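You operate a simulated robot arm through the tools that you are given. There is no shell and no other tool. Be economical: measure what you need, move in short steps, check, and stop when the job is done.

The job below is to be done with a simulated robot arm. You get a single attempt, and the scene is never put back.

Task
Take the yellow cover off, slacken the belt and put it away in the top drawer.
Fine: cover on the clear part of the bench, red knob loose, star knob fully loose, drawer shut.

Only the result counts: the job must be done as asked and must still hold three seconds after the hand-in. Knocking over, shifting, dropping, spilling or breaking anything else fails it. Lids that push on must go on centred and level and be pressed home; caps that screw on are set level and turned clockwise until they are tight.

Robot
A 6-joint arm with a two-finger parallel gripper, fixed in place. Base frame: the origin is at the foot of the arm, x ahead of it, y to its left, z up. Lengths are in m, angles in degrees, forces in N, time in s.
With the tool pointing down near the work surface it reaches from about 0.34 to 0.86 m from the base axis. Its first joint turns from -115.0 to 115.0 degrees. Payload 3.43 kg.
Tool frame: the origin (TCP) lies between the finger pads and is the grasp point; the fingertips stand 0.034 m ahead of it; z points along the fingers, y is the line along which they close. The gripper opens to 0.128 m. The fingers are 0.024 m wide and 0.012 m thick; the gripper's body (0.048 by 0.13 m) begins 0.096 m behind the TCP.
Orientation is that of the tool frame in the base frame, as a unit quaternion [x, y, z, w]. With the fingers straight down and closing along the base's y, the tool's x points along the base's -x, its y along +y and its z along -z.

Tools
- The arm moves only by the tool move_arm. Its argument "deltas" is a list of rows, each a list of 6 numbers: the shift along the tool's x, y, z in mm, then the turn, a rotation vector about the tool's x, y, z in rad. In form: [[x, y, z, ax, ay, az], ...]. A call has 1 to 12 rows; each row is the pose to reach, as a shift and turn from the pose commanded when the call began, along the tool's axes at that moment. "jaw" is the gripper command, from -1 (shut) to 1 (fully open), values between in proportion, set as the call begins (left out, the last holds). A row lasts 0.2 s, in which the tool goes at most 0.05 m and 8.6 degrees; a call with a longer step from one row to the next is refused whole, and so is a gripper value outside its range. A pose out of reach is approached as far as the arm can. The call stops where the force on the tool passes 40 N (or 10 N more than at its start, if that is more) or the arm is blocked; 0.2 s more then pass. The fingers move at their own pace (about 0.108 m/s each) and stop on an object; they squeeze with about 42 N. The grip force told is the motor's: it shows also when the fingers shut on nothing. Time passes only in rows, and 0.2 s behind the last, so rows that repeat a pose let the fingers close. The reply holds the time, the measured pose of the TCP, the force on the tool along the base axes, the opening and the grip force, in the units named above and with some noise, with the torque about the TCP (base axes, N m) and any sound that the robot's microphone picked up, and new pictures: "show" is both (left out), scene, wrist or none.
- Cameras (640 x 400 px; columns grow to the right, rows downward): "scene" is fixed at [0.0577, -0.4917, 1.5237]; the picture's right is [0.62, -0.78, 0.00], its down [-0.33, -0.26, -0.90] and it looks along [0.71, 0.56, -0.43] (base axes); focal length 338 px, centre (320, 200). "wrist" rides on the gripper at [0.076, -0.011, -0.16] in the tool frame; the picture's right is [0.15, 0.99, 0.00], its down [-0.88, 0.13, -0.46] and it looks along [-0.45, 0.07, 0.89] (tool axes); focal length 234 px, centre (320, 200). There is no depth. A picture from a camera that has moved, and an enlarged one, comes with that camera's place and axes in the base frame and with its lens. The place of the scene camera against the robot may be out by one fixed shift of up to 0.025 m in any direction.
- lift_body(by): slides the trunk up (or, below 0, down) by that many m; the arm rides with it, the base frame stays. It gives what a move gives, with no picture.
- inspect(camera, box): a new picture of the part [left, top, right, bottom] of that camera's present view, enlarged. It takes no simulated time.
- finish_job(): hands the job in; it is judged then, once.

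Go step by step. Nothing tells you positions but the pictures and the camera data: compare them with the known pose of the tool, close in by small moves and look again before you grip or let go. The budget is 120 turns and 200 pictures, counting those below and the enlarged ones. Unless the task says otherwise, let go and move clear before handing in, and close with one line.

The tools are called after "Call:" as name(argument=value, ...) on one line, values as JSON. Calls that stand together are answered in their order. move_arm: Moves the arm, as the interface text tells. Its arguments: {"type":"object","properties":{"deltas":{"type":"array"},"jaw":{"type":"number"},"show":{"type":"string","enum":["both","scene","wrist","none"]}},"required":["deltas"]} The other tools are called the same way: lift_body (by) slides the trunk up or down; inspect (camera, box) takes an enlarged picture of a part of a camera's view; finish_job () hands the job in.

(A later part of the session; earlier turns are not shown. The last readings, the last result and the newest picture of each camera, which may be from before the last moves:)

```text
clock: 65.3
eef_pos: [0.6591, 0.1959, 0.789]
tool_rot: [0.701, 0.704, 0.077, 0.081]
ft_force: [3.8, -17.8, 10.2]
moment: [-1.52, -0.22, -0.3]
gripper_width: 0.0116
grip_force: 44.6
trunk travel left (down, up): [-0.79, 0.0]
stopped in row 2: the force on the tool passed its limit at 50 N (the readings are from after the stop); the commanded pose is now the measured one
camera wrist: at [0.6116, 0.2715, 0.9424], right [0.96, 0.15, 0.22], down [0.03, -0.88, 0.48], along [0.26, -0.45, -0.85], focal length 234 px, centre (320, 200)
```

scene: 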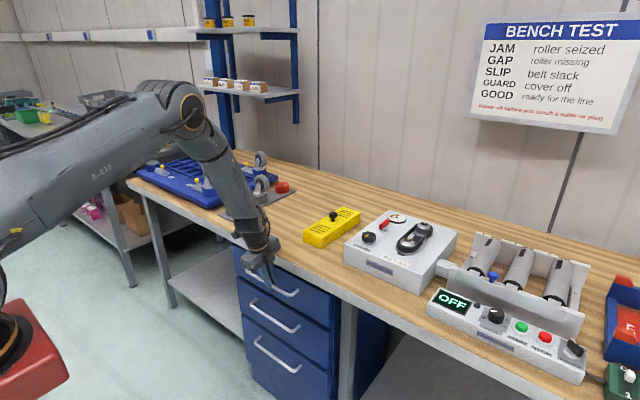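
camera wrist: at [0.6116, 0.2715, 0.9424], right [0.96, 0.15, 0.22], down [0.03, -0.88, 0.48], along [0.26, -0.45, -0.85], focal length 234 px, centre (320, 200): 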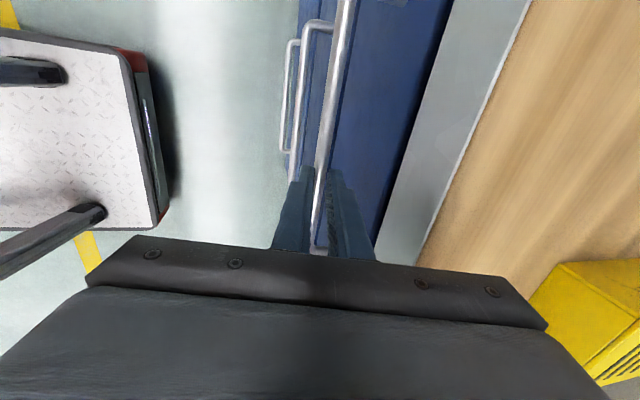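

Call:
move_arm(deltas=[[0, -1, 0, 0, 0, 0], [0, -3, 0.6, 0, 0, 0], [0, -5, 1, 0, 0, 0], [0, -7, 1.5, 0, 0, 0], [0, -10, 2, 0, 0, 0], [0, -13, 2.7, 0, 0, 0], [0, -17, 3.5, 0, 0, 0]], show="wrist")

```text
clock: 66.0
eef_pos: [0.6568, 0.1962, 0.79]
tool_rot: [0.701, 0.704, 0.078, 0.079]
ft_force: [2.1, -29.4, 13.7]
moment: [-1.3, -0.2, -0.23]
gripper_width: 0.0114
grip_force: 45.1
trunk travel left (down, up): [-0.79, 0.0]
stopped in row 3: the force on the tool passed its limit at 41 N (the readings are from after the stop); the commanded pose is now the measured one
camera wrist: at [0.6083, 0.2723, 0.9425], right [0.96, 0.15, 0.22], down [0.03, -0.88, 0.48], along [0.26, -0.45, -0.85], focal length 234 px, centre (320, 200)
```

wrist: 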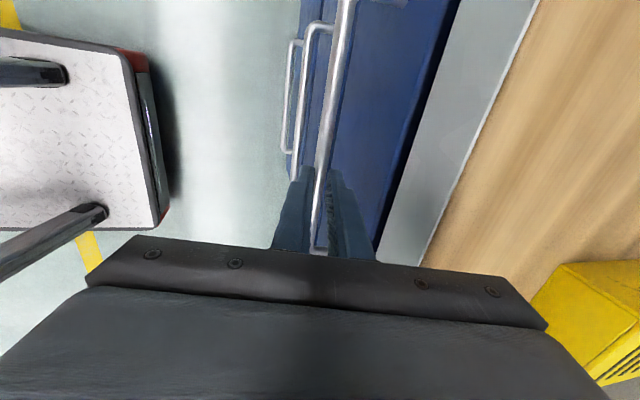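

Call:
inspect(camera="scene", box=[200, 140, 320, 310])

Call:
inspect(camera="wrist", box=[230, 100, 430, 260])

```text
2.35 times, centred on (260, 225) of scene
camera zoom: at [0.0577, -0.4917, 1.5237], right [0.62, -0.78, 0.0], down [-0.33, -0.26, -0.9], along [0.71, 0.56, -0.43], focal length 796 px, centre (461, 141)
```

zoom: 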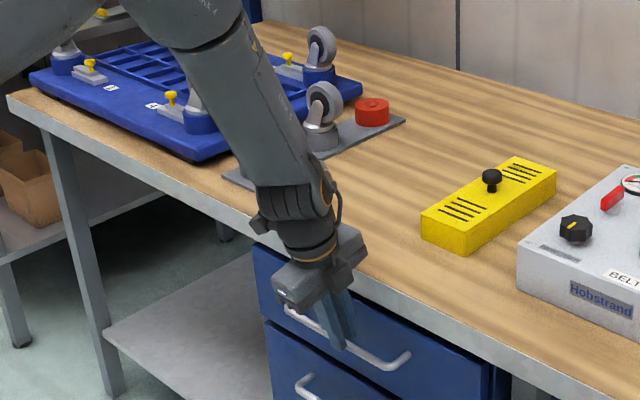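

```text
2.50 times, centred on (330, 180) of wrist
camera zoom: at [0.6083, 0.2723, 0.9425], right [0.96, 0.15, 0.22], down [0.03, -0.88, 0.48], along [0.26, -0.45, -0.85], focal length 585 px, centre (295, 250)
```

zoom: 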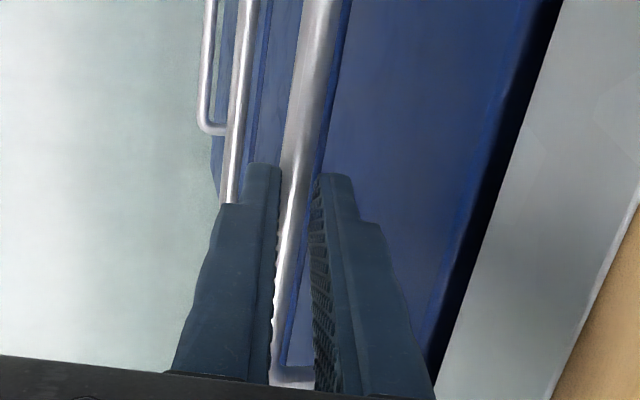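

Call:
move_arm(deltas=[[0, 0, 0, 0, 0, 0], [0, 0, 0, 0, 0, 0]], show="none")

Call:
move_arm(deltas=[[-2, 0, 0, 0, 0, 0], [-4, 0, 0, 0, 0, 0]], show="none")

```text
clock: 66.5
eef_pos: [0.6544, 0.1991, 0.7899]
tool_rot: [0.7, 0.705, 0.079, 0.08]
ft_force: [2.5, -32.0, 20.4]
moment: [-1.05, -0.21, -0.38]
gripper_width: 0.0112
grip_force: 45.0
trunk travel left (down, up): [-0.79, 0.0]
```

```text
clock: 67.2
eef_pos: [0.655, 0.1981, 0.7894]
tool_rot: [0.699, 0.706, 0.08, 0.08]
ft_force: [1.2, 2.1, 12.7]
moment: [0.05, -0.1, -0.28]
gripper_width: 0.0113
grip_force: 44.9
trunk travel left (down, up): [-0.79, 0.0]
```

The side load is relieved; the drawer slides freely. Pull slowly.

Call:
move_arm(deltas=[[0, -4, 0, 0, 0, 0], [0, -9, 1, 0, 0, 0], [0, -15, 2.2, 0, 0, 0], [0, -23, 4, 0, 0, 0], [0, -32, 6, 0, 0, 0], [0, -42, 8.3, 0, 0, 0], [0, -52, 10.5, 0, 0, 0]], show="scene")

```text
clock: 67.8
eef_pos: [0.6523, 0.1986, 0.7895]
tool_rot: [0.699, 0.705, 0.085, 0.083]
ft_force: [5.8, 11.7, 3.2]
moment: [0.34, -0.2, 0.19]
gripper_width: 0.0113
grip_force: 44.6
trunk travel left (down, up): [-0.79, 0.0]
stopped in row 3: the force on the tool passed its limit at 44 N (the readings are from after the stop); the commanded pose is now the measured one
```

scene: 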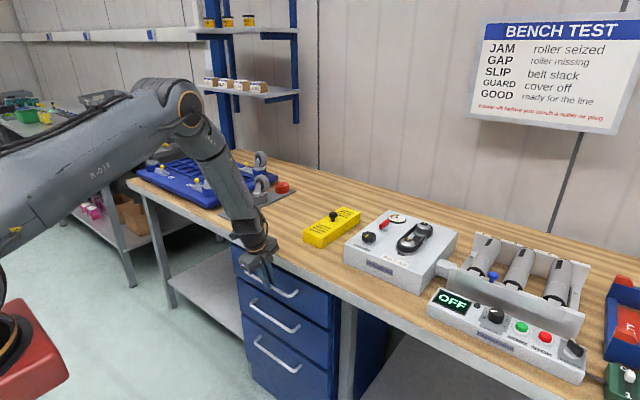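

Call:
move_arm(deltas=[[0, -1.5, 0.3, 0, 0, 0], [0, -3, 0.6, 0, 0, 0], [0, -4.5, 0.9, 0, 0, 0], [0, -6, 1.2, 0, 0, 0], [0, -7.5, 1.5, 0, 0, 0], [0, -9, 1.8, 0, 0, 0], [0, -10.5, 2.1, 0, 0, 0], [0, -12, 2.4, 0, 0, 0], [0, -13.5, 2.7, 0, 0, 0], [0, -15, 3, 0, 0, 0]], show="none")

Call:
inspect(camera="scene", box=[225, 220, 345, 320])

```text
clock: 68.8
eef_pos: [0.6505, 0.1982, 0.7902]
tool_rot: [0.7, 0.704, 0.087, 0.083]
ft_force: [2.8, -6.7, 9.9]
moment: [-0.33, -0.22, 0.05]
gripper_width: 0.0105
grip_force: 44.3
trunk travel left (down, up): [-0.79, 0.0]
stopped in row 4: the force on the tool passed its limit at 42 N (the readings are from after the stop); the commanded pose is now the measured one
```

```text
4.00 times, centred on (285, 270) of scene
camera zoom: at [0.0577, -0.4917, 1.5237], right [0.62, -0.78, 0.0], down [-0.33, -0.26, -0.9], along [0.71, 0.56, -0.43], focal length 1352 px, centre (460, -80)
```

zoom: 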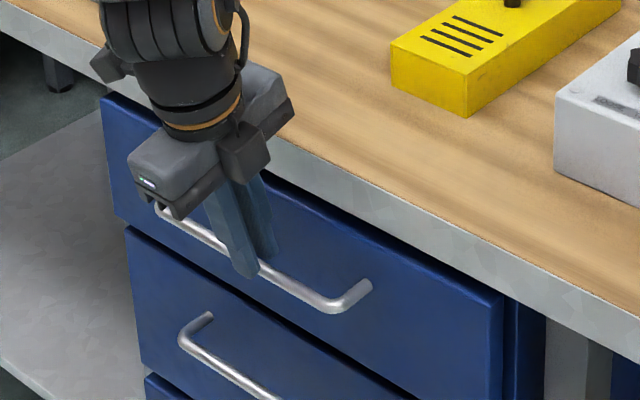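

Call:
move_arm(deltas=[[0, -1, 0, 0, 0, 0], [0, -2, 0, 0, 0, 0], [0, -3, 0.3, 0, 0, 0], [0, -3, 0.3, 0, 0, 0], [0, -3, 0.3, 0, 0, 0]], show="none")

Call:
move_arm(deltas=[[0, -1, 0, 0, 0, 0], [0, -2, 0, 0, 0, 0], [0, -3, 0.3, 0, 0, 0], [0, -3, 0.3, 0, 0, 0], [0, -3, 0.3, 0, 0, 0]], show="none")

```text
clock: 69.5
eef_pos: [0.6499, 0.203, 0.792]
tool_rot: [0.698, 0.705, 0.09, 0.084]
ft_force: [-0.4, -0.1, 0.0]
moment: [0.0, 0.05, 0.0]
gripper_width: 0.0
grip_force: 33.0
trunk travel left (down, up): [-0.79, 0.0]
stopped in row 3: the force on the tool passed its limit at 41 N (the readings are from after the stop); the commanded pose is now the measured one
```

```text
clock: 70.7
eef_pos: [0.647, 0.2018, 0.7906]
tool_rot: [0.699, 0.705, 0.089, 0.083]
ft_force: [0.7, 0.9, 0.5]
moment: [-0.01, -0.02, -0.01]
gripper_width: 0.0
grip_force: 33.3
trunk travel left (down, up): [-0.79, 0.0]
```

The fingers slid up off the bar — the grip was too shallow. Look again.

Call:
inspect(camera="scene", box=[225, 220, 295, 300])

Call:
inspect(camera="wrist", box=[200, 80, 440, 230])

```text
5.00 times, centred on (260, 260) of scene
camera zoom: at [0.0577, -0.4917, 1.5237], right [0.62, -0.78, 0.0], down [-0.33, -0.26, -0.9], along [0.71, 0.56, -0.43], focal length 1690 px, centre (620, -100)
```

zoom: 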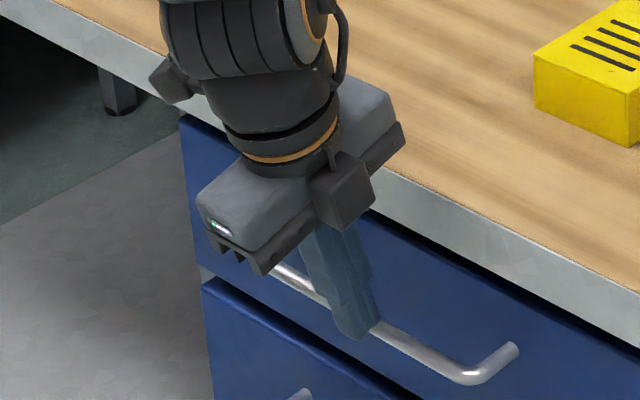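

```text
2.67 times, centred on (320, 155) of wrist
camera zoom: at [0.5961, 0.2757, 0.9439], right [0.96, 0.15, 0.24], down [0.02, -0.88, 0.47], along [0.28, -0.44, -0.85], focal length 624 px, centre (320, 320)
```

zoom: 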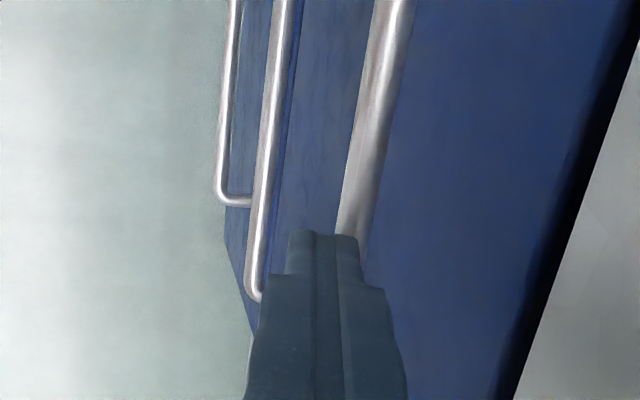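

There's ample gap behind the bar (legs ≈ 5 cm), so I can insert much deeper. Retreat, open slightly, go deeper and hook the bar without clamping.

Call:
move_arm(deltas=[[0, 0, -30, 0, 0, 0], [0, 0, -50, 0, 0, 0], [-2, 13, -50, 0, 0, 0], [-2, 13, -50, 0, 0, 0]], jaw=-0.5, show="none")

Call:
inspect(camera="wrist", box=[200, 80, 440, 230])

```text
clock: 71.7
eef_pos: [0.6462, 0.2004, 0.8419]
tool_rot: [0.699, 0.704, 0.088, 0.083]
ft_force: [-0.6, 0.3, 0.3]
moment: [-0.02, -0.03, 0.04]
gripper_width: 0.0319
grip_force: 0.1
trunk travel left (down, up): [-0.79, 0.0]
```

```text
2.67 times, centred on (320, 155) of wrist
camera zoom: at [0.5958, 0.2731, 0.995], right [0.96, 0.15, 0.24], down [0.02, -0.88, 0.47], along [0.28, -0.44, -0.85], focal length 624 px, centre (320, 320)
```

zoom: 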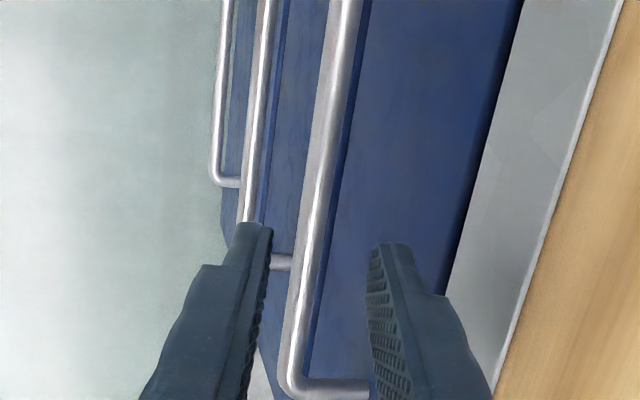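

Call:
move_arm(deltas=[[0, 3, 15, 0, 0, 0], [0, 3, 30, 0, 0, 0], [0, 3, 45, 0, 0, 0], [0, 3, 58, 0, 0, 0], [0, 3, 70, 0, 0, 0], [0, 3, 70, 0, 0, 0]], show="none")

Call:
inspect(camera="wrist", box=[200, 80, 440, 230])

Call:
inspect(camera="scene", box=[225, 220, 295, 300])

```text
clock: 73.1
eef_pos: [0.6672, 0.2004, 0.7758]
tool_rot: [0.699, 0.705, 0.089, 0.084]
ft_force: [0.4, 0.1, 0.3]
moment: [0.0, 0.0, 0.06]
gripper_width: 0.0318
grip_force: 0.1
trunk travel left (down, up): [-0.79, 0.0]
```

```text
2.67 times, centred on (320, 155) of wrist
camera zoom: at [0.6165, 0.2744, 0.9277], right [0.96, 0.15, 0.24], down [0.02, -0.88, 0.47], along [0.29, -0.44, -0.85], focal length 624 px, centre (320, 320)
```

zoom: 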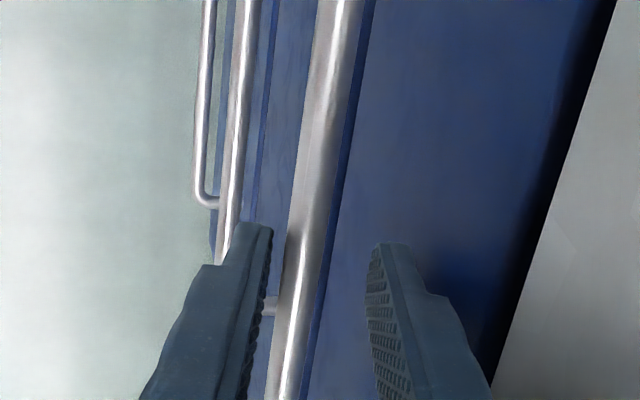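

```text
5.00 times, centred on (260, 260) of scene
camera zoom: at [0.0577, -0.4917, 1.5237], right [0.62, -0.78, 0.0], down [-0.33, -0.26, -0.9], along [0.71, 0.56, -0.43], focal length 1690 px, centre (620, -100)
```

zoom: 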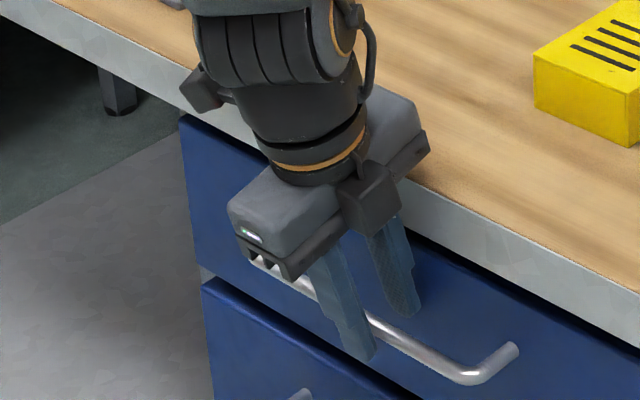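

The earlier pull was directed partly downward by my sign error; now pull truly along −x.

Call:
move_arm(deltas=[[0, -9.7, -2.4, 0, 0, 0], [0, -15.5, -3.9, 0, 0, 0], [0, -23.3, -5.8, 0, 0, 0], [0, -33, -8.2, 0, 0, 0], [0, -43, -10.6, 0, 0, 0], [0, -53, -13, 0, 0, 0], [0, -63, -15.6, 0, 0, 0]])

```text
clock: 74.7
eef_pos: [0.6011, 0.2003, 0.7755]
tool_rot: [0.699, 0.704, 0.088, 0.084]
ft_force: [-0.2, -0.8, -0.1]
moment: [0.0, -0.01, -0.02]
gripper_width: 0.0323
grip_force: 0.5
trunk travel left (down, up): [-0.79, 0.0]
camera wrist: at [0.5505, 0.2736, 0.9277], right [0.96, 0.15, 0.24], down [0.02, -0.88, 0.47], along [0.28, -0.44, -0.85], focal length 234 px, centre (320, 200)
```

scene: 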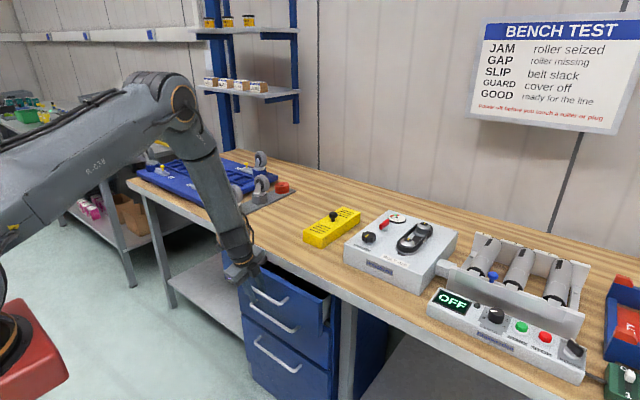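
wrist: 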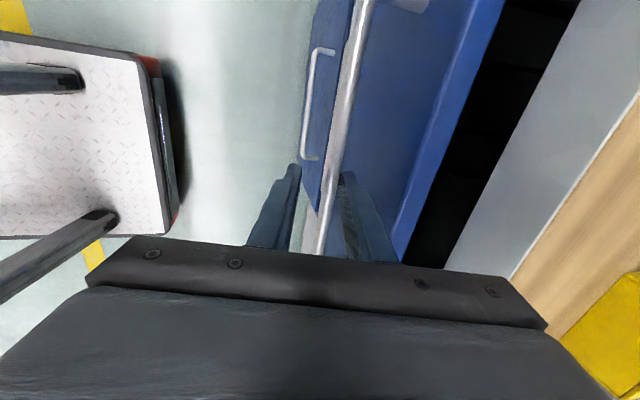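

The drawer opens easily. Continue another 16 cm.

Call:
move_arm(deltas=[[0, -14.5, -3.6, 0, 0, 0], [0, -29, -7.2, 0, 0, 0], [0, -43.6, -10.8, 0, 0, 0], [0, -58, -14.4, 0, 0, 0], [0, -72.7, -18, 0, 0, 0], [0, -87, -21.6, 0, 0, 0], [0, -102, -25.3, 0, 0, 0], [0, -116, -28.9, 0, 0, 0], [0, -131, -32.5, 0, 0, 0], [0, -145, -36, 0, 0, 0], [0, -155, -38.5, 0, 0, 0]])

```text
clock: 77.1
eef_pos: [0.4589, 0.2265, 0.7767]
tool_rot: [0.699, 0.708, 0.1, 0.032]
ft_force: [0.8, 0.8, 0.7]
moment: [-0.04, 0.02, 0.02]
gripper_width: 0.0322
grip_force: 0.2
out of reach, approached as far as the arm can: row 3, 4, 5, 6, 7, 8, 9, 10, 11
trunk travel left (down, up): [-0.79, 0.0]
camera wrist: at [0.416, 0.286, 0.9379], right [0.97, 0.15, 0.2], down [0.06, -0.92, 0.39], along [0.24, -0.36, -0.9], focal length 234 px, centre (320, 200)
```

scene: 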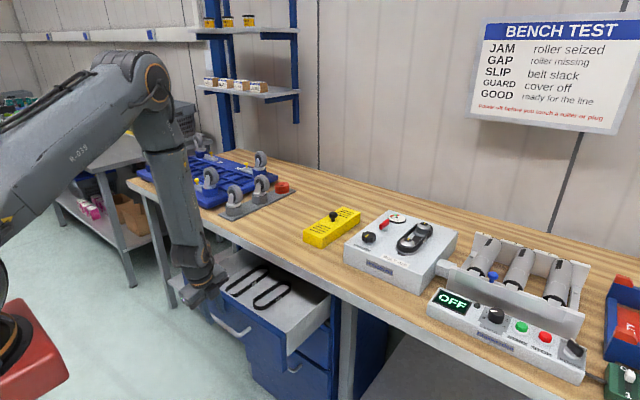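
wrist: 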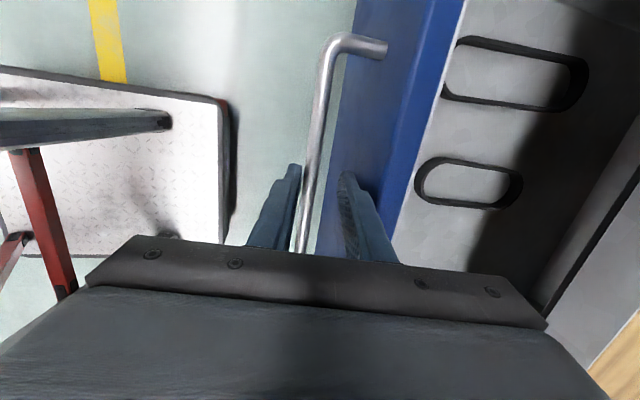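

Drawer is open about 0.2 m (other belts lie inside). Lift the fingers off the handle and look.

Call:
move_arm(deltas=[[0, 0, -30, 0, 0, 0], [0, 0, -70, 0, 0, 0], [0, 0, -115, 0, 0, 0], [0, 0, -160, 0, 0, 0]])

Call:
inspect(camera="scene", box=[200, 230, 340, 370])

```text
clock: 78.1
eef_pos: [0.4294, 0.2102, 0.9358]
tool_rot: [0.699, 0.708, 0.099, 0.032]
ft_force: [0.8, 0.5, -0.1]
moment: [-0.02, 0.02, 0.02]
gripper_width: 0.0319
grip_force: 0.1
trunk travel left (down, up): [-0.79, 0.0]
camera wrist: at [0.3864, 0.2713, 1.0968], right [0.97, 0.15, 0.2], down [0.06, -0.92, 0.39], along [0.24, -0.36, -0.9], focal length 234 px, centre (320, 200)
```

scene: 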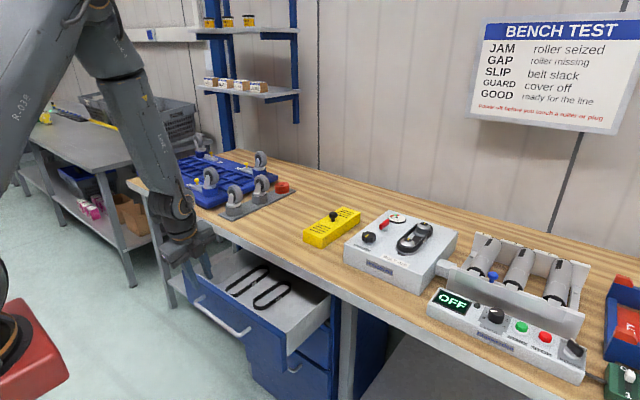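
wrist: 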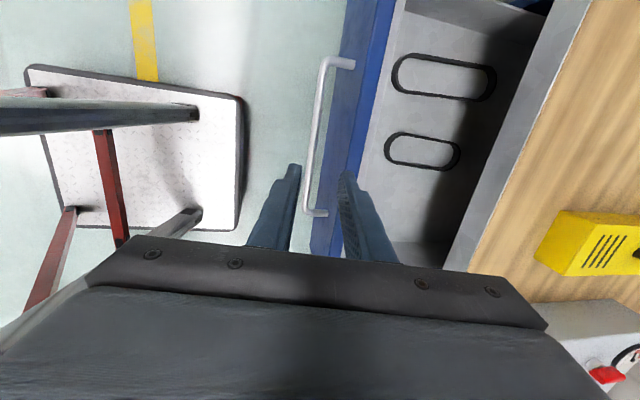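

```text
2.86 times, centred on (270, 300) of scene
camera zoom: at [0.0577, -0.4917, 1.5237], right [0.62, -0.78, 0.0], down [-0.33, -0.26, -0.9], along [0.71, 0.56, -0.43], focal length 966 px, centre (463, -86)
```

zoom: 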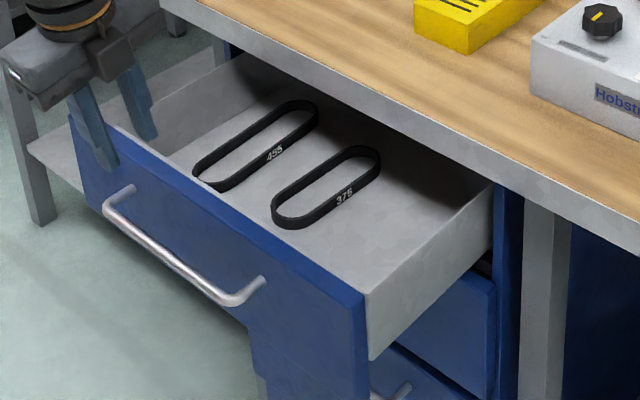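

The drawer opening (~16 cm) is a bit short for the ~17 cm belt; I'll open it more by pushing its front panel from inside. First straighten the tool over the drawer.

Call:
move_arm(deltas=[[-20, 25, 0, 0.09, -0.046, 0], [-45, 52, 0, 0.187, -0.0955, 0], [-70, 80, 0, 0.187, -0.0955, 0], [-95, 107, 0, 0.187, -0.0955, 0], [-111, 131, 0, 0.187, -0.0955, 0], [-111, 131, 0, 0.187, -0.0955, 0]], jaw=-1, show="none")

Call:
move_arm(deltas=[[0, 0, 0, 0, 0, -0.14], [0, 0, 0, 0, 0, -0.28], [0, 0, 0, 0, 0, -0.42], [0, 0, 0, 0, 0, -0.56], [0, 0, 0, 0, 0, -0.7], [0, 0, 0, 0, 0, -0.84], [0, 0, 0, 0, 0, -0.98], [0, 0, 0, 0, 0, -1.12], [0, 0, 0, 0, 0, -1.26], [0, 0, 0, 0, 0, -1.4], [0, 0, 0, 0, 0, -1.54], [0, 0, 0, 0, 0, -1.57]])

```text
clock: 79.5
eef_pos: [0.5606, 0.1013, 0.9492]
tool_rot: [0.703, 0.711, 0.001, 0.001]
ft_force: [0.2, -0.3, -0.2]
moment: [0.0, -0.04, 0.01]
gripper_width: 0.0001
grip_force: 33.0
trunk travel left (down, up): [-0.79, 0.0]
```

```text
clock: 82.1
eef_pos: [0.561, 0.0996, 0.9489]
tool_rot: [-0.006, 1.0, 0.0, 0.002]
ft_force: [-0.5, -0.1, -0.3]
moment: [0.04, -0.02, -0.03]
gripper_width: 0.0001
grip_force: 32.7
trunk travel left (down, up): [-0.79, 0.0]
camera wrist: at [0.4837, 0.088, 1.1084], right [-0.16, 0.99, 0.0], down [0.88, 0.14, 0.46], along [0.45, 0.07, -0.89], focal length 234 px, centre (320, 200)
```

scene: 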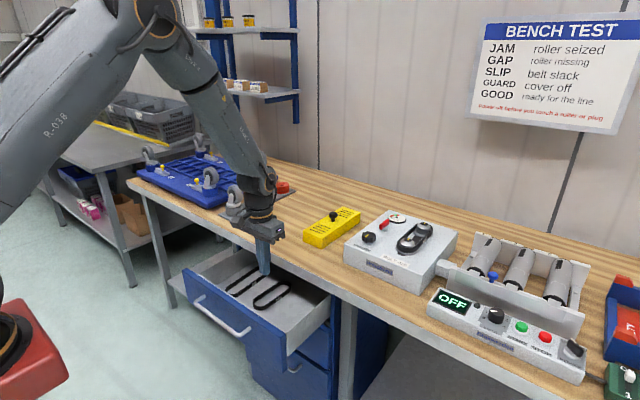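
wrist: 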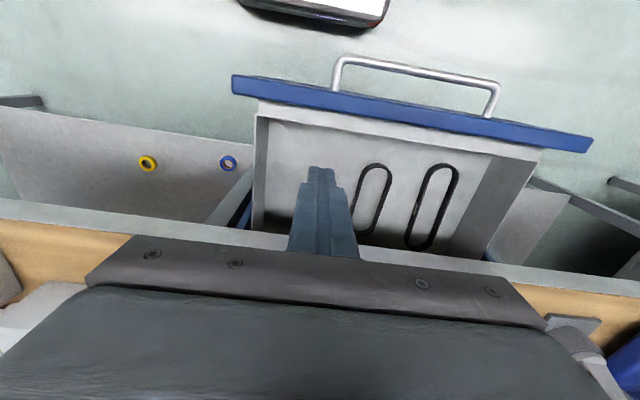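

Call:
move_arm(deltas=[[-15, 0, 45, 0, 0, 0], [-15, 0, 90, 0, 0, 0], [-15, 0, 135, 0, 0, 0], [-15, 0, 172, 0, 0, 0], [0, 0, 172, 0, 0, 0], [15, 0, 172, 0, 0, 0], [30, 0, 172, 0, 0, 0], [45, 0, 172, 0, 0, 0], [60, 0, 172, 0, 0, 0], [75, 0, 172, 0, 0, 0], [90, 0, 172, 0, 0, 0], [100, 0, 172, 0, 0, 0]])

```text
clock: 84.7
eef_pos: [0.4604, 0.0994, 0.7767]
tool_rot: [-0.005, 1.0, -0.001, 0.001]
ft_force: [1.0, -0.4, -0.8]
moment: [0.02, 0.0, -0.01]
gripper_width: 0.0001
grip_force: 32.8
trunk travel left (down, up): [-0.79, 0.0]
camera wrist: at [0.3835, 0.0874, 0.9358], right [-0.16, 0.99, 0.0], down [0.88, 0.14, 0.46], along [0.45, 0.07, -0.89], focal length 234 px, centre (320, 200)
```

scene: 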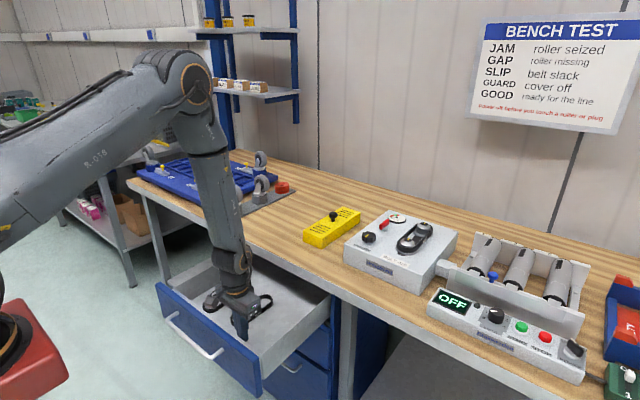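
wrist: 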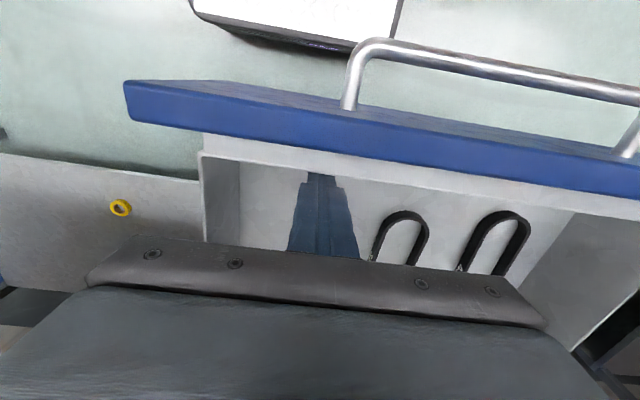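

Drawer is open ~0.28 m now. Rise out and head back to the tester for the belt.

Call:
move_arm(deltas=[[-15, 0, 0, 0, 0, 0], [-20, 0, -45, 0, 0, 0], [-20, 0, -90, 0, 0, 0], [-20, 0, -135, 0, 0, 0], [-20, 0, -180, 0, 0, 0], [-20, 0, -225, 0, 0, 0], [-20, 0, -270, 0, 0, 0], [-40, 0, -315, 0, 0, 0], [-70, -30, -335, 0, 0, 0], [-105, -60, -335, 0, 0, 0], [-140, -90, -335, 0, 0, 0], [-170, -125, -335, 0, 0, 0]], show="none")

Call:
move_arm(deltas=[[-35, -30, 0, 0, -0.13, 0], [-70, -60, 0, 0, -0.26, 0], [-105, -90, 0, 0, -0.39, 0], [-140, -120, 0, 0, -0.5236, 0], [-180, -138, 0, 0, -0.5236, 0], [-215, -138, 0, 0, -0.5236, 0], [-215, -138, 0, 0, -0.5236, 0]], jaw=0.25, show="wrist")

Call:
inspect(camera="wrist", box=[220, 0, 420, 180])

Call:
inspect(camera="scene", box=[380, 205, 460, 265])

```text
clock: 87.3
eef_pos: [0.631, -0.026, 1.1112]
tool_rot: [-0.005, 1.0, -0.001, 0.001]
ft_force: [-0.7, 0.4, 0.4]
moment: [-0.06, -0.02, 0.03]
gripper_width: 0.0
grip_force: 32.5
trunk travel left (down, up): [-0.79, 0.0]
```

```text
clock: 88.9
eef_pos: [0.8468, -0.164, 1.1132]
tool_rot: [-0.005, 0.966, 0.001, 0.259]
ft_force: [0.4, 0.0, -0.4]
moment: [0.01, 0.02, 0.0]
gripper_width: 0.08
grip_force: 0.1
trunk travel left (down, up): [-0.79, 0.0]
camera wrist: at [0.7008, -0.1759, 1.2126], right [-0.14, 0.99, -0.07], down [0.53, 0.14, 0.84], along [0.84, 0.08, -0.54], focal length 234 px, centre (320, 200)
```

wrist: 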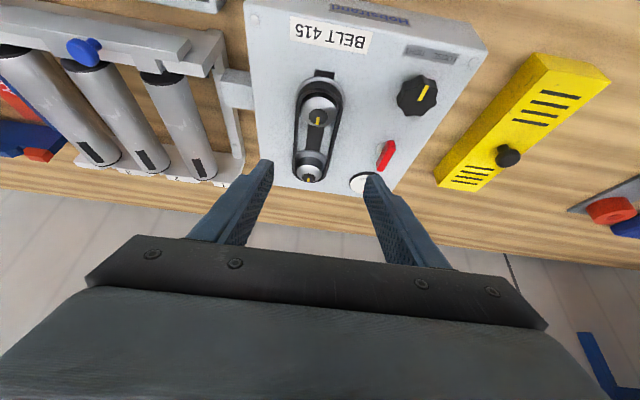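

```text
2.22 times, centred on (320, 90) of wrist
camera zoom: at [0.7008, -0.1759, 1.2126], right [-0.14, 0.99, -0.07], down [0.53, 0.14, 0.84], along [0.84, 0.08, -0.54], focal length 520 px, centre (320, 444)
```

zoom: 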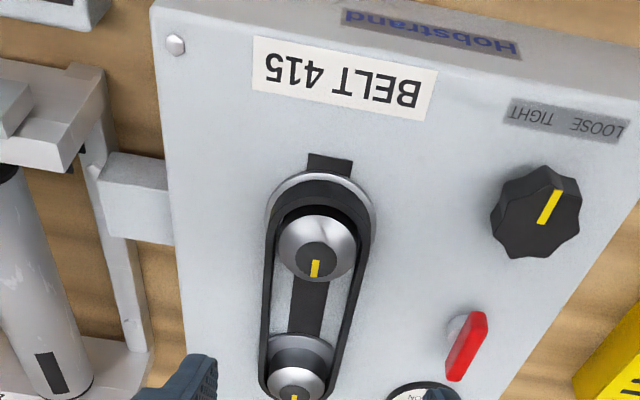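

```text
6.67 times, centred on (420, 235) of scene
camera zoom: at [0.0577, -0.4917, 1.5237], right [0.62, -0.78, 0.0], down [-0.33, -0.26, -0.9], along [0.71, 0.56, -0.43], focal length 2254 px, centre (-347, -33)
```

zoom: 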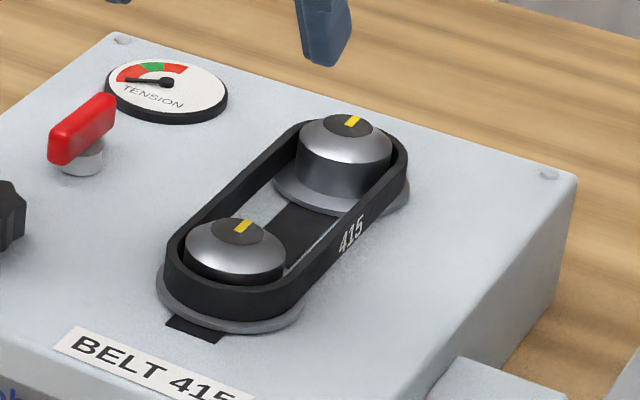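

The belt hangs slack on the pulleys with its long axis along x, centre about (0.924,-0.166,0.966), width ~6 cm. I'll straddle it at the middle.

Call:
move_arm(deltas=[[7.5, -3, 20, 0, 0, 0], [7.5, -3, 50, 0, 0, 0], [7.5, -3, 81, 0, 0, 0], [7.5, -3, 81, 0, 0, 0]], jaw=0.4, show="none")

Call:
inspect(camera="wrist", box=[200, 60, 440, 230])

Call:
inspect(camera="scene", box=[380, 195, 460, 255])

```text
clock: 89.9
eef_pos: [0.8819, -0.161, 1.0392]
tool_rot: [-0.006, 0.966, 0.001, 0.26]
ft_force: [0.6, -0.3, 0.1]
moment: [0.0, -0.01, 0.01]
gripper_width: 0.0894
grip_force: 0.0
trunk travel left (down, up): [-0.79, 0.0]
```

```text
2.35 times, centred on (320, 145) of wrist
camera zoom: at [0.7359, -0.1755, 1.1384], right [-0.14, 0.99, -0.07], down [0.53, 0.14, 0.84], along [0.84, 0.08, -0.54], focal length 551 px, centre (320, 329)
```

zoom: 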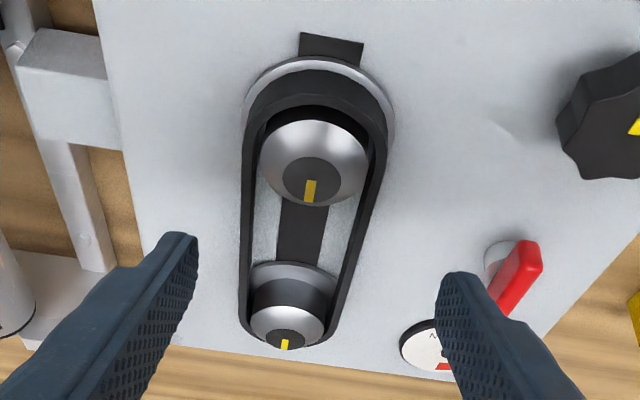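

```text
6.67 times, centred on (420, 225) of scene
camera zoom: at [0.0577, -0.4917, 1.5237], right [0.62, -0.78, 0.0], down [-0.33, -0.26, -0.9], along [0.71, 0.56, -0.43], focal length 2254 px, centre (-347, 33)
```

zoom: 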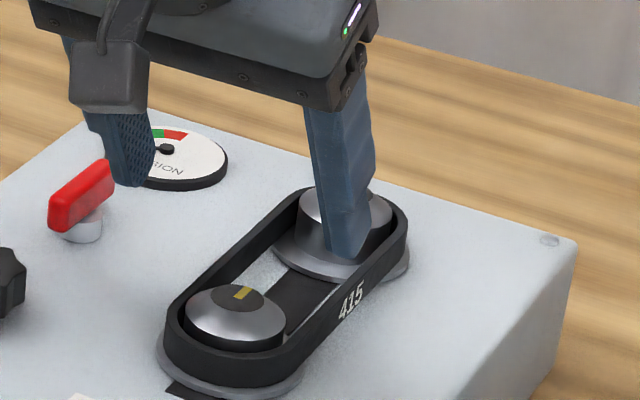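

Call:
move_arm(deltas=[[0, -8, 0, 0, 0, 0], [0, -8, 20, 0, 0, 0], [0, -8, 40, 0, 0, 0], [0, -8, 40, 0, 0, 0]], jaw=0.2, show="none")

Call:
inspect(camera="wrist", box=[200, 60, 440, 230])

Call:
inspect(camera="scene", box=[380, 195, 460, 255])

```text
clock: 90.9
eef_pos: [0.9032, -0.1707, 1.0049]
tool_rot: [-0.005, 0.965, 0.002, 0.26]
ft_force: [0.0, 0.3, 0.8]
moment: [0.02, -0.03, 0.03]
gripper_width: 0.0769
grip_force: 0.0
trunk travel left (down, up): [-0.79, 0.0]
```

```text
2.35 times, centred on (320, 145) of wrist
camera zoom: at [0.7565, -0.1832, 1.105], right [-0.14, 0.99, -0.07], down [0.53, 0.14, 0.84], along [0.84, 0.08, -0.54], focal length 551 px, centre (320, 329)
```

zoom: 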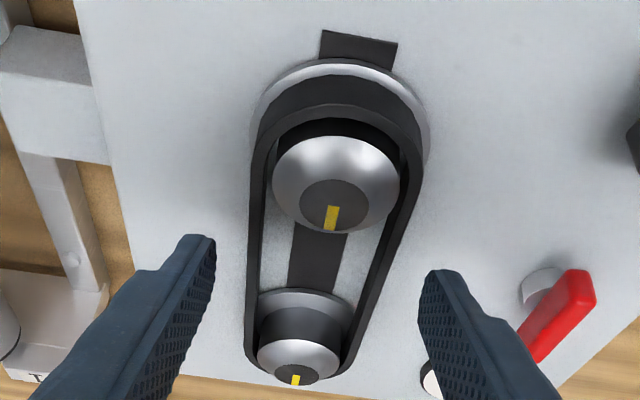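

```text
6.67 times, centred on (420, 225) of scene
camera zoom: at [0.0577, -0.4917, 1.5237], right [0.62, -0.78, 0.0], down [-0.33, -0.26, -0.9], along [0.71, 0.56, -0.43], focal length 2254 px, centre (-347, 33)
```

zoom: 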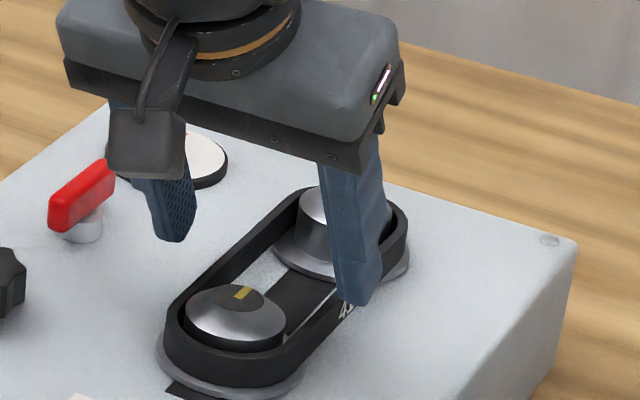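

Call:
move_arm(deltas=[[0, 0, 10, 0, 0, 0], [0, 0, 19, 0, 0, 0], [0, 0, 19, 0, 0, 0]], show="none")

Call:
move_arm(deltas=[[0, 0, 0, 0, 0, 0], [0, 0, 0, 0, 0, 0], [0, 0, 0, 0, 0, 0]], jaw=-0.45, show="none")

Call:
inspect(camera="wrist", box=[200, 60, 440, 230])

Call:
inspect(camera="scene", box=[380, 195, 460, 255])

```text
clock: 91.7
eef_pos: [0.9114, -0.1691, 0.9882]
tool_rot: [-0.005, 0.965, 0.001, 0.261]
ft_force: [0.5, -0.6, 0.7]
moment: [-0.01, 0.02, 0.01]
gripper_width: 0.0769
grip_force: 0.1
trunk travel left (down, up): [-0.79, 0.0]
```

```text
clock: 92.5
eef_pos: [0.9116, -0.169, 0.9888]
tool_rot: [-0.005, 0.966, 0.002, 0.26]
ft_force: [-0.4, -1.5, 0.3]
moment: [-0.04, -0.03, -0.07]
gripper_width: 0.0587
grip_force: 41.8
trunk travel left (down, up): [-0.79, 0.0]
```

```text
2.35 times, centred on (320, 145) of wrist
camera zoom: at [0.7656, -0.1823, 1.0888], right [-0.14, 0.99, -0.07], down [0.53, 0.14, 0.84], along [0.84, 0.08, -0.54], focal length 551 px, centre (320, 329)
```

zoom: 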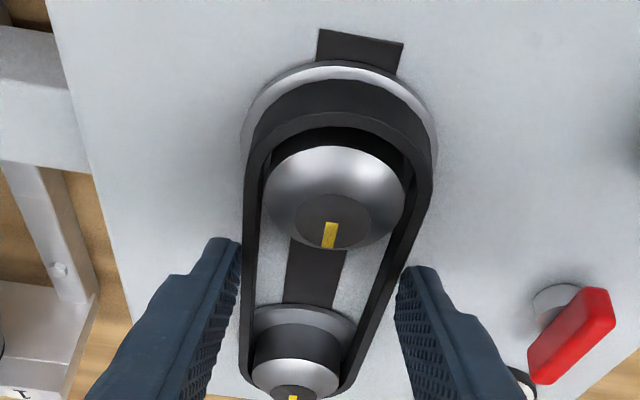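

```text
6.67 times, centred on (420, 225) of scene
camera zoom: at [0.0577, -0.4917, 1.5237], right [0.62, -0.78, 0.0], down [-0.33, -0.26, -0.9], along [0.71, 0.56, -0.43], focal length 2254 px, centre (-347, 33)
```

zoom: 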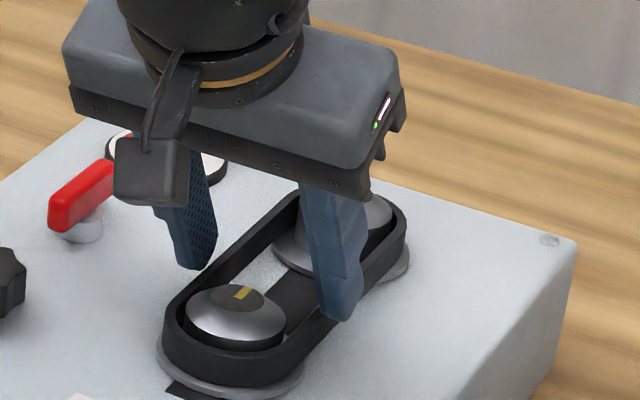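

The belt is gripped across both strands (59 mm). Lift slowly straight up.

Call:
move_arm(deltas=[[0, 0, 0, 0, 0, 0], [-1, 0, -1.7, 0, 0, 0], [-3, 0, -5.2, 0, 0, 0], [-6, 0, -10.4, 0, 0, 0], [-10, 0, -17.3, 0, 0, 0], [-15, 0, -26, 0, 0, 0]], jaw=-1)

Call:
inspect(camera="scene", box=[380, 185, 460, 255])

```text
clock: 93.9
eef_pos: [0.9111, -0.1695, 1.0184]
tool_rot: [-0.005, 0.966, 0.001, 0.26]
ft_force: [-0.6, -0.6, 0.1]
moment: [0.0, 0.03, 0.0]
gripper_width: 0.0587
grip_force: 42.7
trunk travel left (down, up): [-0.79, 0.0]
camera wrist: at [0.765, -0.1824, 1.1181], right [-0.14, 0.99, -0.07], down [0.53, 0.14, 0.84], along [0.84, 0.08, -0.54], focal length 234 px, centre (320, 200)
```

scene: 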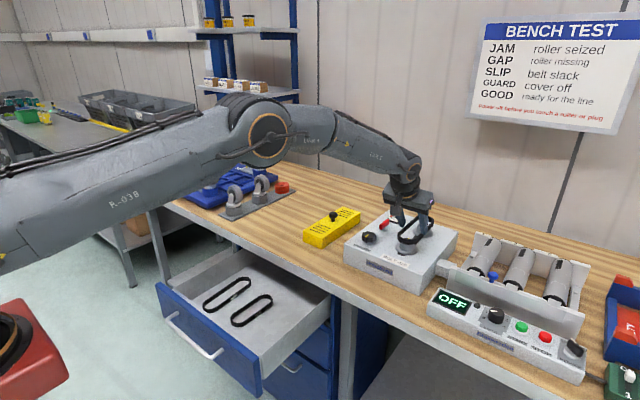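
wrist: 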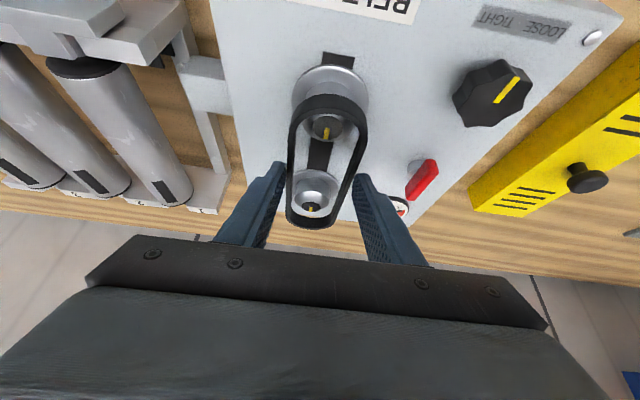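

```text
5.71 times, centred on (420, 220) of scene
camera zoom: at [0.0577, -0.4917, 1.5237], right [0.62, -0.78, 0.0], down [-0.33, -0.26, -0.9], along [0.71, 0.56, -0.43], focal length 1932 px, centre (-251, 86)
```

zoom: 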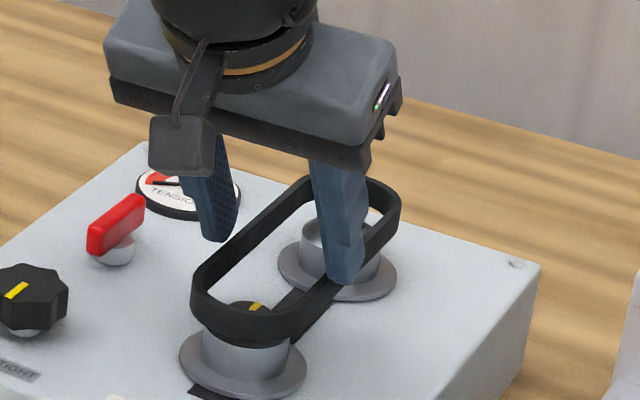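

Belt is clear of the pulleys. Raise it and carry it above the drawer's free right side, keeping it level.

Call:
move_arm(deltas=[[-20, 0, -34.6, 0, 0, 0], [-40, 0, -69.3, 0, 0, 0], [-50, 0, -86.6, 0, 0, 0], [-50, 0, -86.6, 0, 0, 0]], show="none")

Call:
move_arm(deltas=[[30, 26, -17, 0, 0, 0], [61, 53, -35, 0, 0, 0], [92, 79, -53, 0, 0, 0], [122, 106, -70, 0, 0, 0], [153, 132, -88, 0, 0, 0], [184, 159, -106, 0, 0, 0], [215, 185, -124, 0, 0, 0], [245, 212, -141, 0, 0, 0], [276, 239, -159, 0, 0, 0], [306.6, 265, -177, 0, 0, 0], [306.6, 265, -177, 0, 0, 0]])

```text
clock: 94.9
eef_pos: [0.9129, -0.169, 1.1175]
tool_rot: [-0.005, 0.966, 0.001, 0.259]
ft_force: [-0.3, 1.4, 0.0]
moment: [0.03, 0.02, 0.0]
gripper_width: 0.0588
grip_force: 42.5
trunk travel left (down, up): [-0.79, 0.0]
```

```text
clock: 97.3
eef_pos: [0.5505, 0.0928, 1.1146]
tool_rot: [-0.005, 0.965, 0.001, 0.261]
ft_force: [0.8, 0.0, -0.4]
moment: [0.0, 0.01, -0.01]
gripper_width: 0.0584
grip_force: 42.1
trunk travel left (down, up): [-0.79, 0.0]
camera wrist: at [0.4053, 0.0792, 1.2148], right [-0.14, 0.99, -0.07], down [0.53, 0.14, 0.84], along [0.84, 0.08, -0.54], focal length 234 px, centre (320, 200)
```

scene: 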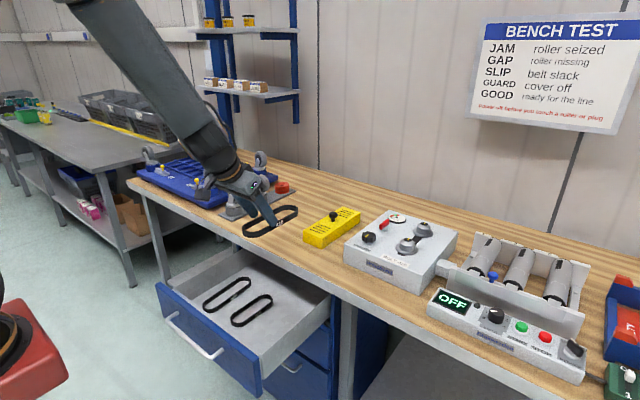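
wrist: 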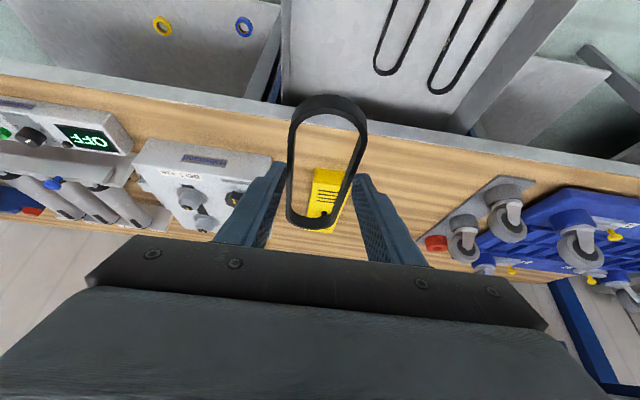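

Call:
move_arm(deltas=[[20, 0, 34.6, 0, 0, 0], [40, 0, 69.3, 0, 0, 0], [60, 0, 104, 0, 0, 0], [80, 0, 138.6, 0, 0, 0], [98, 0, 170, 0, 0, 0], [98, 0, 170, 0, 0, 0]])

Call:
inspect(camera="scene", box=[150, 200, 340, 400])

```text
clock: 98.7
eef_pos: [0.5546, 0.0913, 0.921]
tool_rot: [-0.006, 0.966, -0.003, 0.259]
ft_force: [-0.8, 0.3, -0.8]
moment: [0.03, 0.03, 0.05]
gripper_width: 0.0589
grip_force: 42.0
trunk travel left (down, up): [-0.79, 0.0]
camera wrist: at [0.4085, 0.0792, 1.0213], right [-0.14, 0.99, -0.08], down [0.53, 0.14, 0.83], along [0.84, 0.07, -0.55], focal length 234 px, centre (320, 200)
```

scene: 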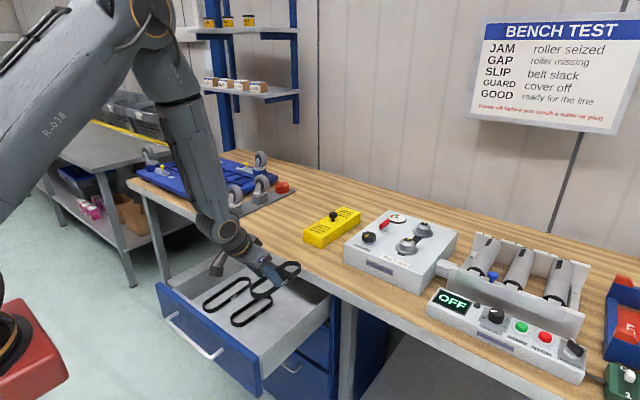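
wrist: 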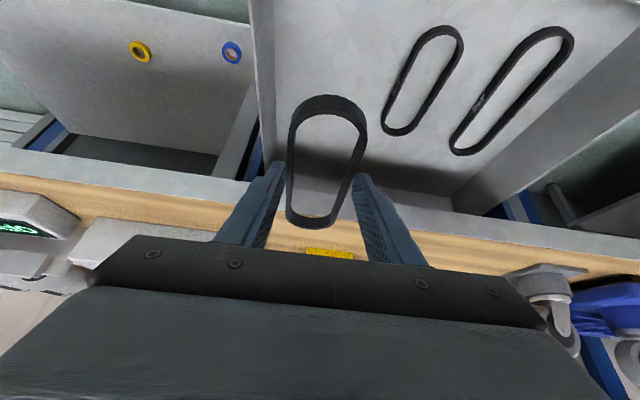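

```text
2.00 times, centred on (245, 300) of scene
camera zoom: at [0.0577, -0.4917, 1.5237], right [0.62, -0.78, 0.0], down [-0.33, -0.26, -0.9], along [0.71, 0.56, -0.43], focal length 676 px, centre (470, 0)
```

zoom: 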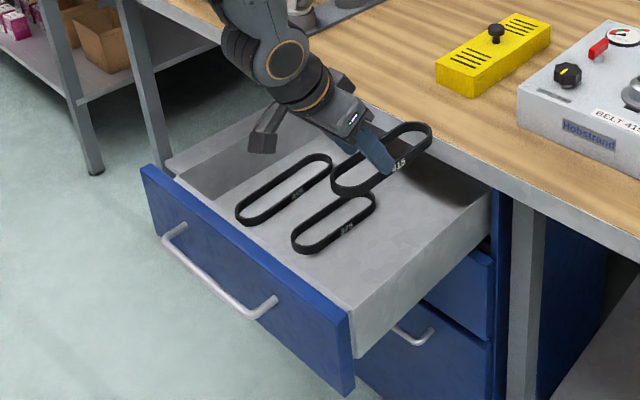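

Call:
move_arm(deltas=[[20, 0, 30, 0, 0, 0], [40, 0, 64, 0, 0, 0], [55, 0, 90, 0, 0, 0], [68, 0, 113, 0, 0, 0], [74, 0, 118.7, 0, 0, 0], [74, 0, 118.7, 0, 0, 0]])

Call:
inspect(camera="scene", box=[150, 200, 340, 400])

```text
clock: 100.1
eef_pos: [0.5709, 0.0779, 0.7888]
tool_rot: [-0.018, 0.967, -0.022, 0.253]
ft_force: [0.3, 0.9, -0.5]
moment: [0.0, 0.03, 0.01]
gripper_width: 0.0585
grip_force: 41.7
out of reach, approached as far as the arm can: row 1, 2, 3, 4, 5, 6
trunk travel left (down, up): [-0.79, 0.0]
camera wrist: at [0.4263, 0.0688, 0.8909], right [-0.15, 0.98, -0.12], down [0.54, 0.18, 0.82], along [0.83, 0.06, -0.56], focal length 234 px, centre (320, 200)
```

scene: 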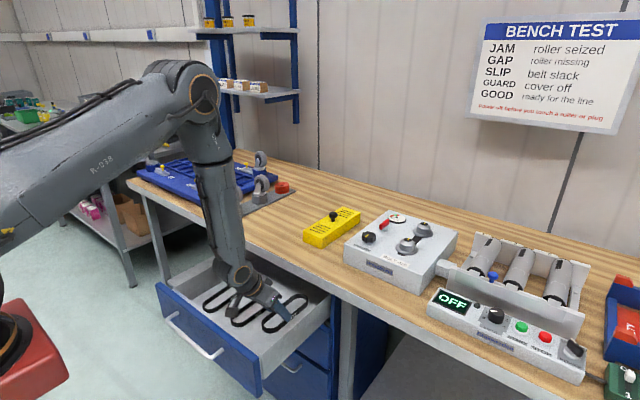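
wrist: 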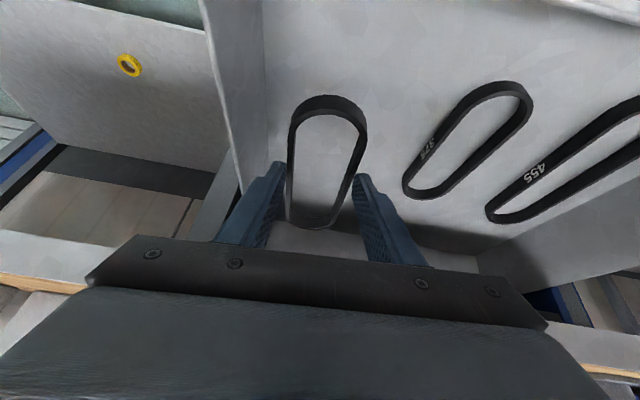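

```text
2.00 times, centred on (245, 300) of scene
camera zoom: at [0.0577, -0.4917, 1.5237], right [0.62, -0.78, 0.0], down [-0.33, -0.26, -0.9], along [0.71, 0.56, -0.43], focal length 676 px, centre (470, 0)
```

zoom: 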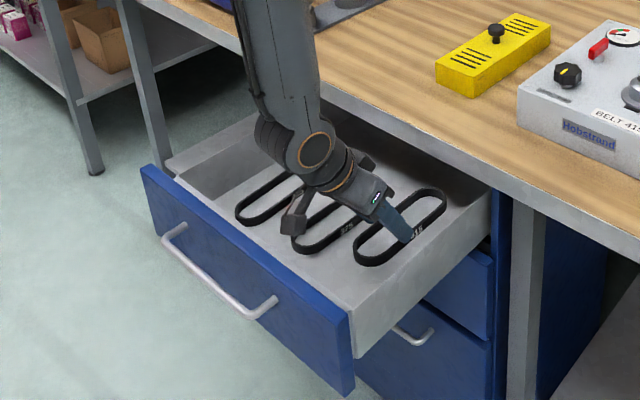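

The belt is inside the drawer but the arm is at a joint limit; I'll use the trunk to lower it gently.

Call:
lift_body(by=-0.02)

Call:
inspect(camera="wrist", box=[160, 50, 480, 250])

```text
clock: 100.8
eef_pos: [0.5706, 0.076, 0.7676]
tool_rot: [-0.018, 0.967, -0.023, 0.252]
ft_force: [0.6, 0.3, -0.2]
moment: [0.0, -0.03, -0.05]
gripper_width: 0.0587
grip_force: 41.8
trunk travel left (down, up): [-0.77, 0.02]
```

```text
2.00 times, centred on (320, 150) of wrist
camera zoom: at [0.4263, 0.0673, 0.8707], right [-0.15, 0.98, -0.12], down [0.54, 0.19, 0.82], along [0.83, 0.06, -0.56], focal length 468 px, centre (320, 300)
```

zoom: 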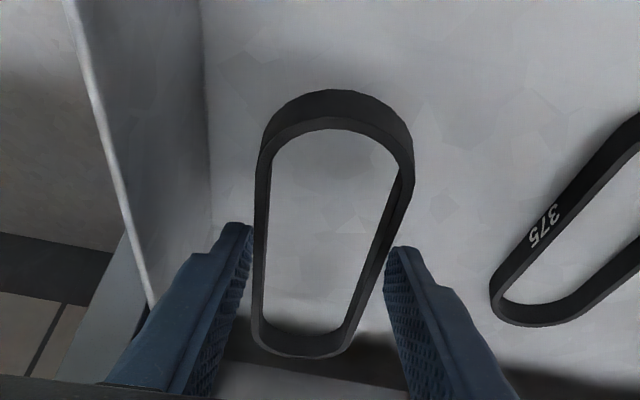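

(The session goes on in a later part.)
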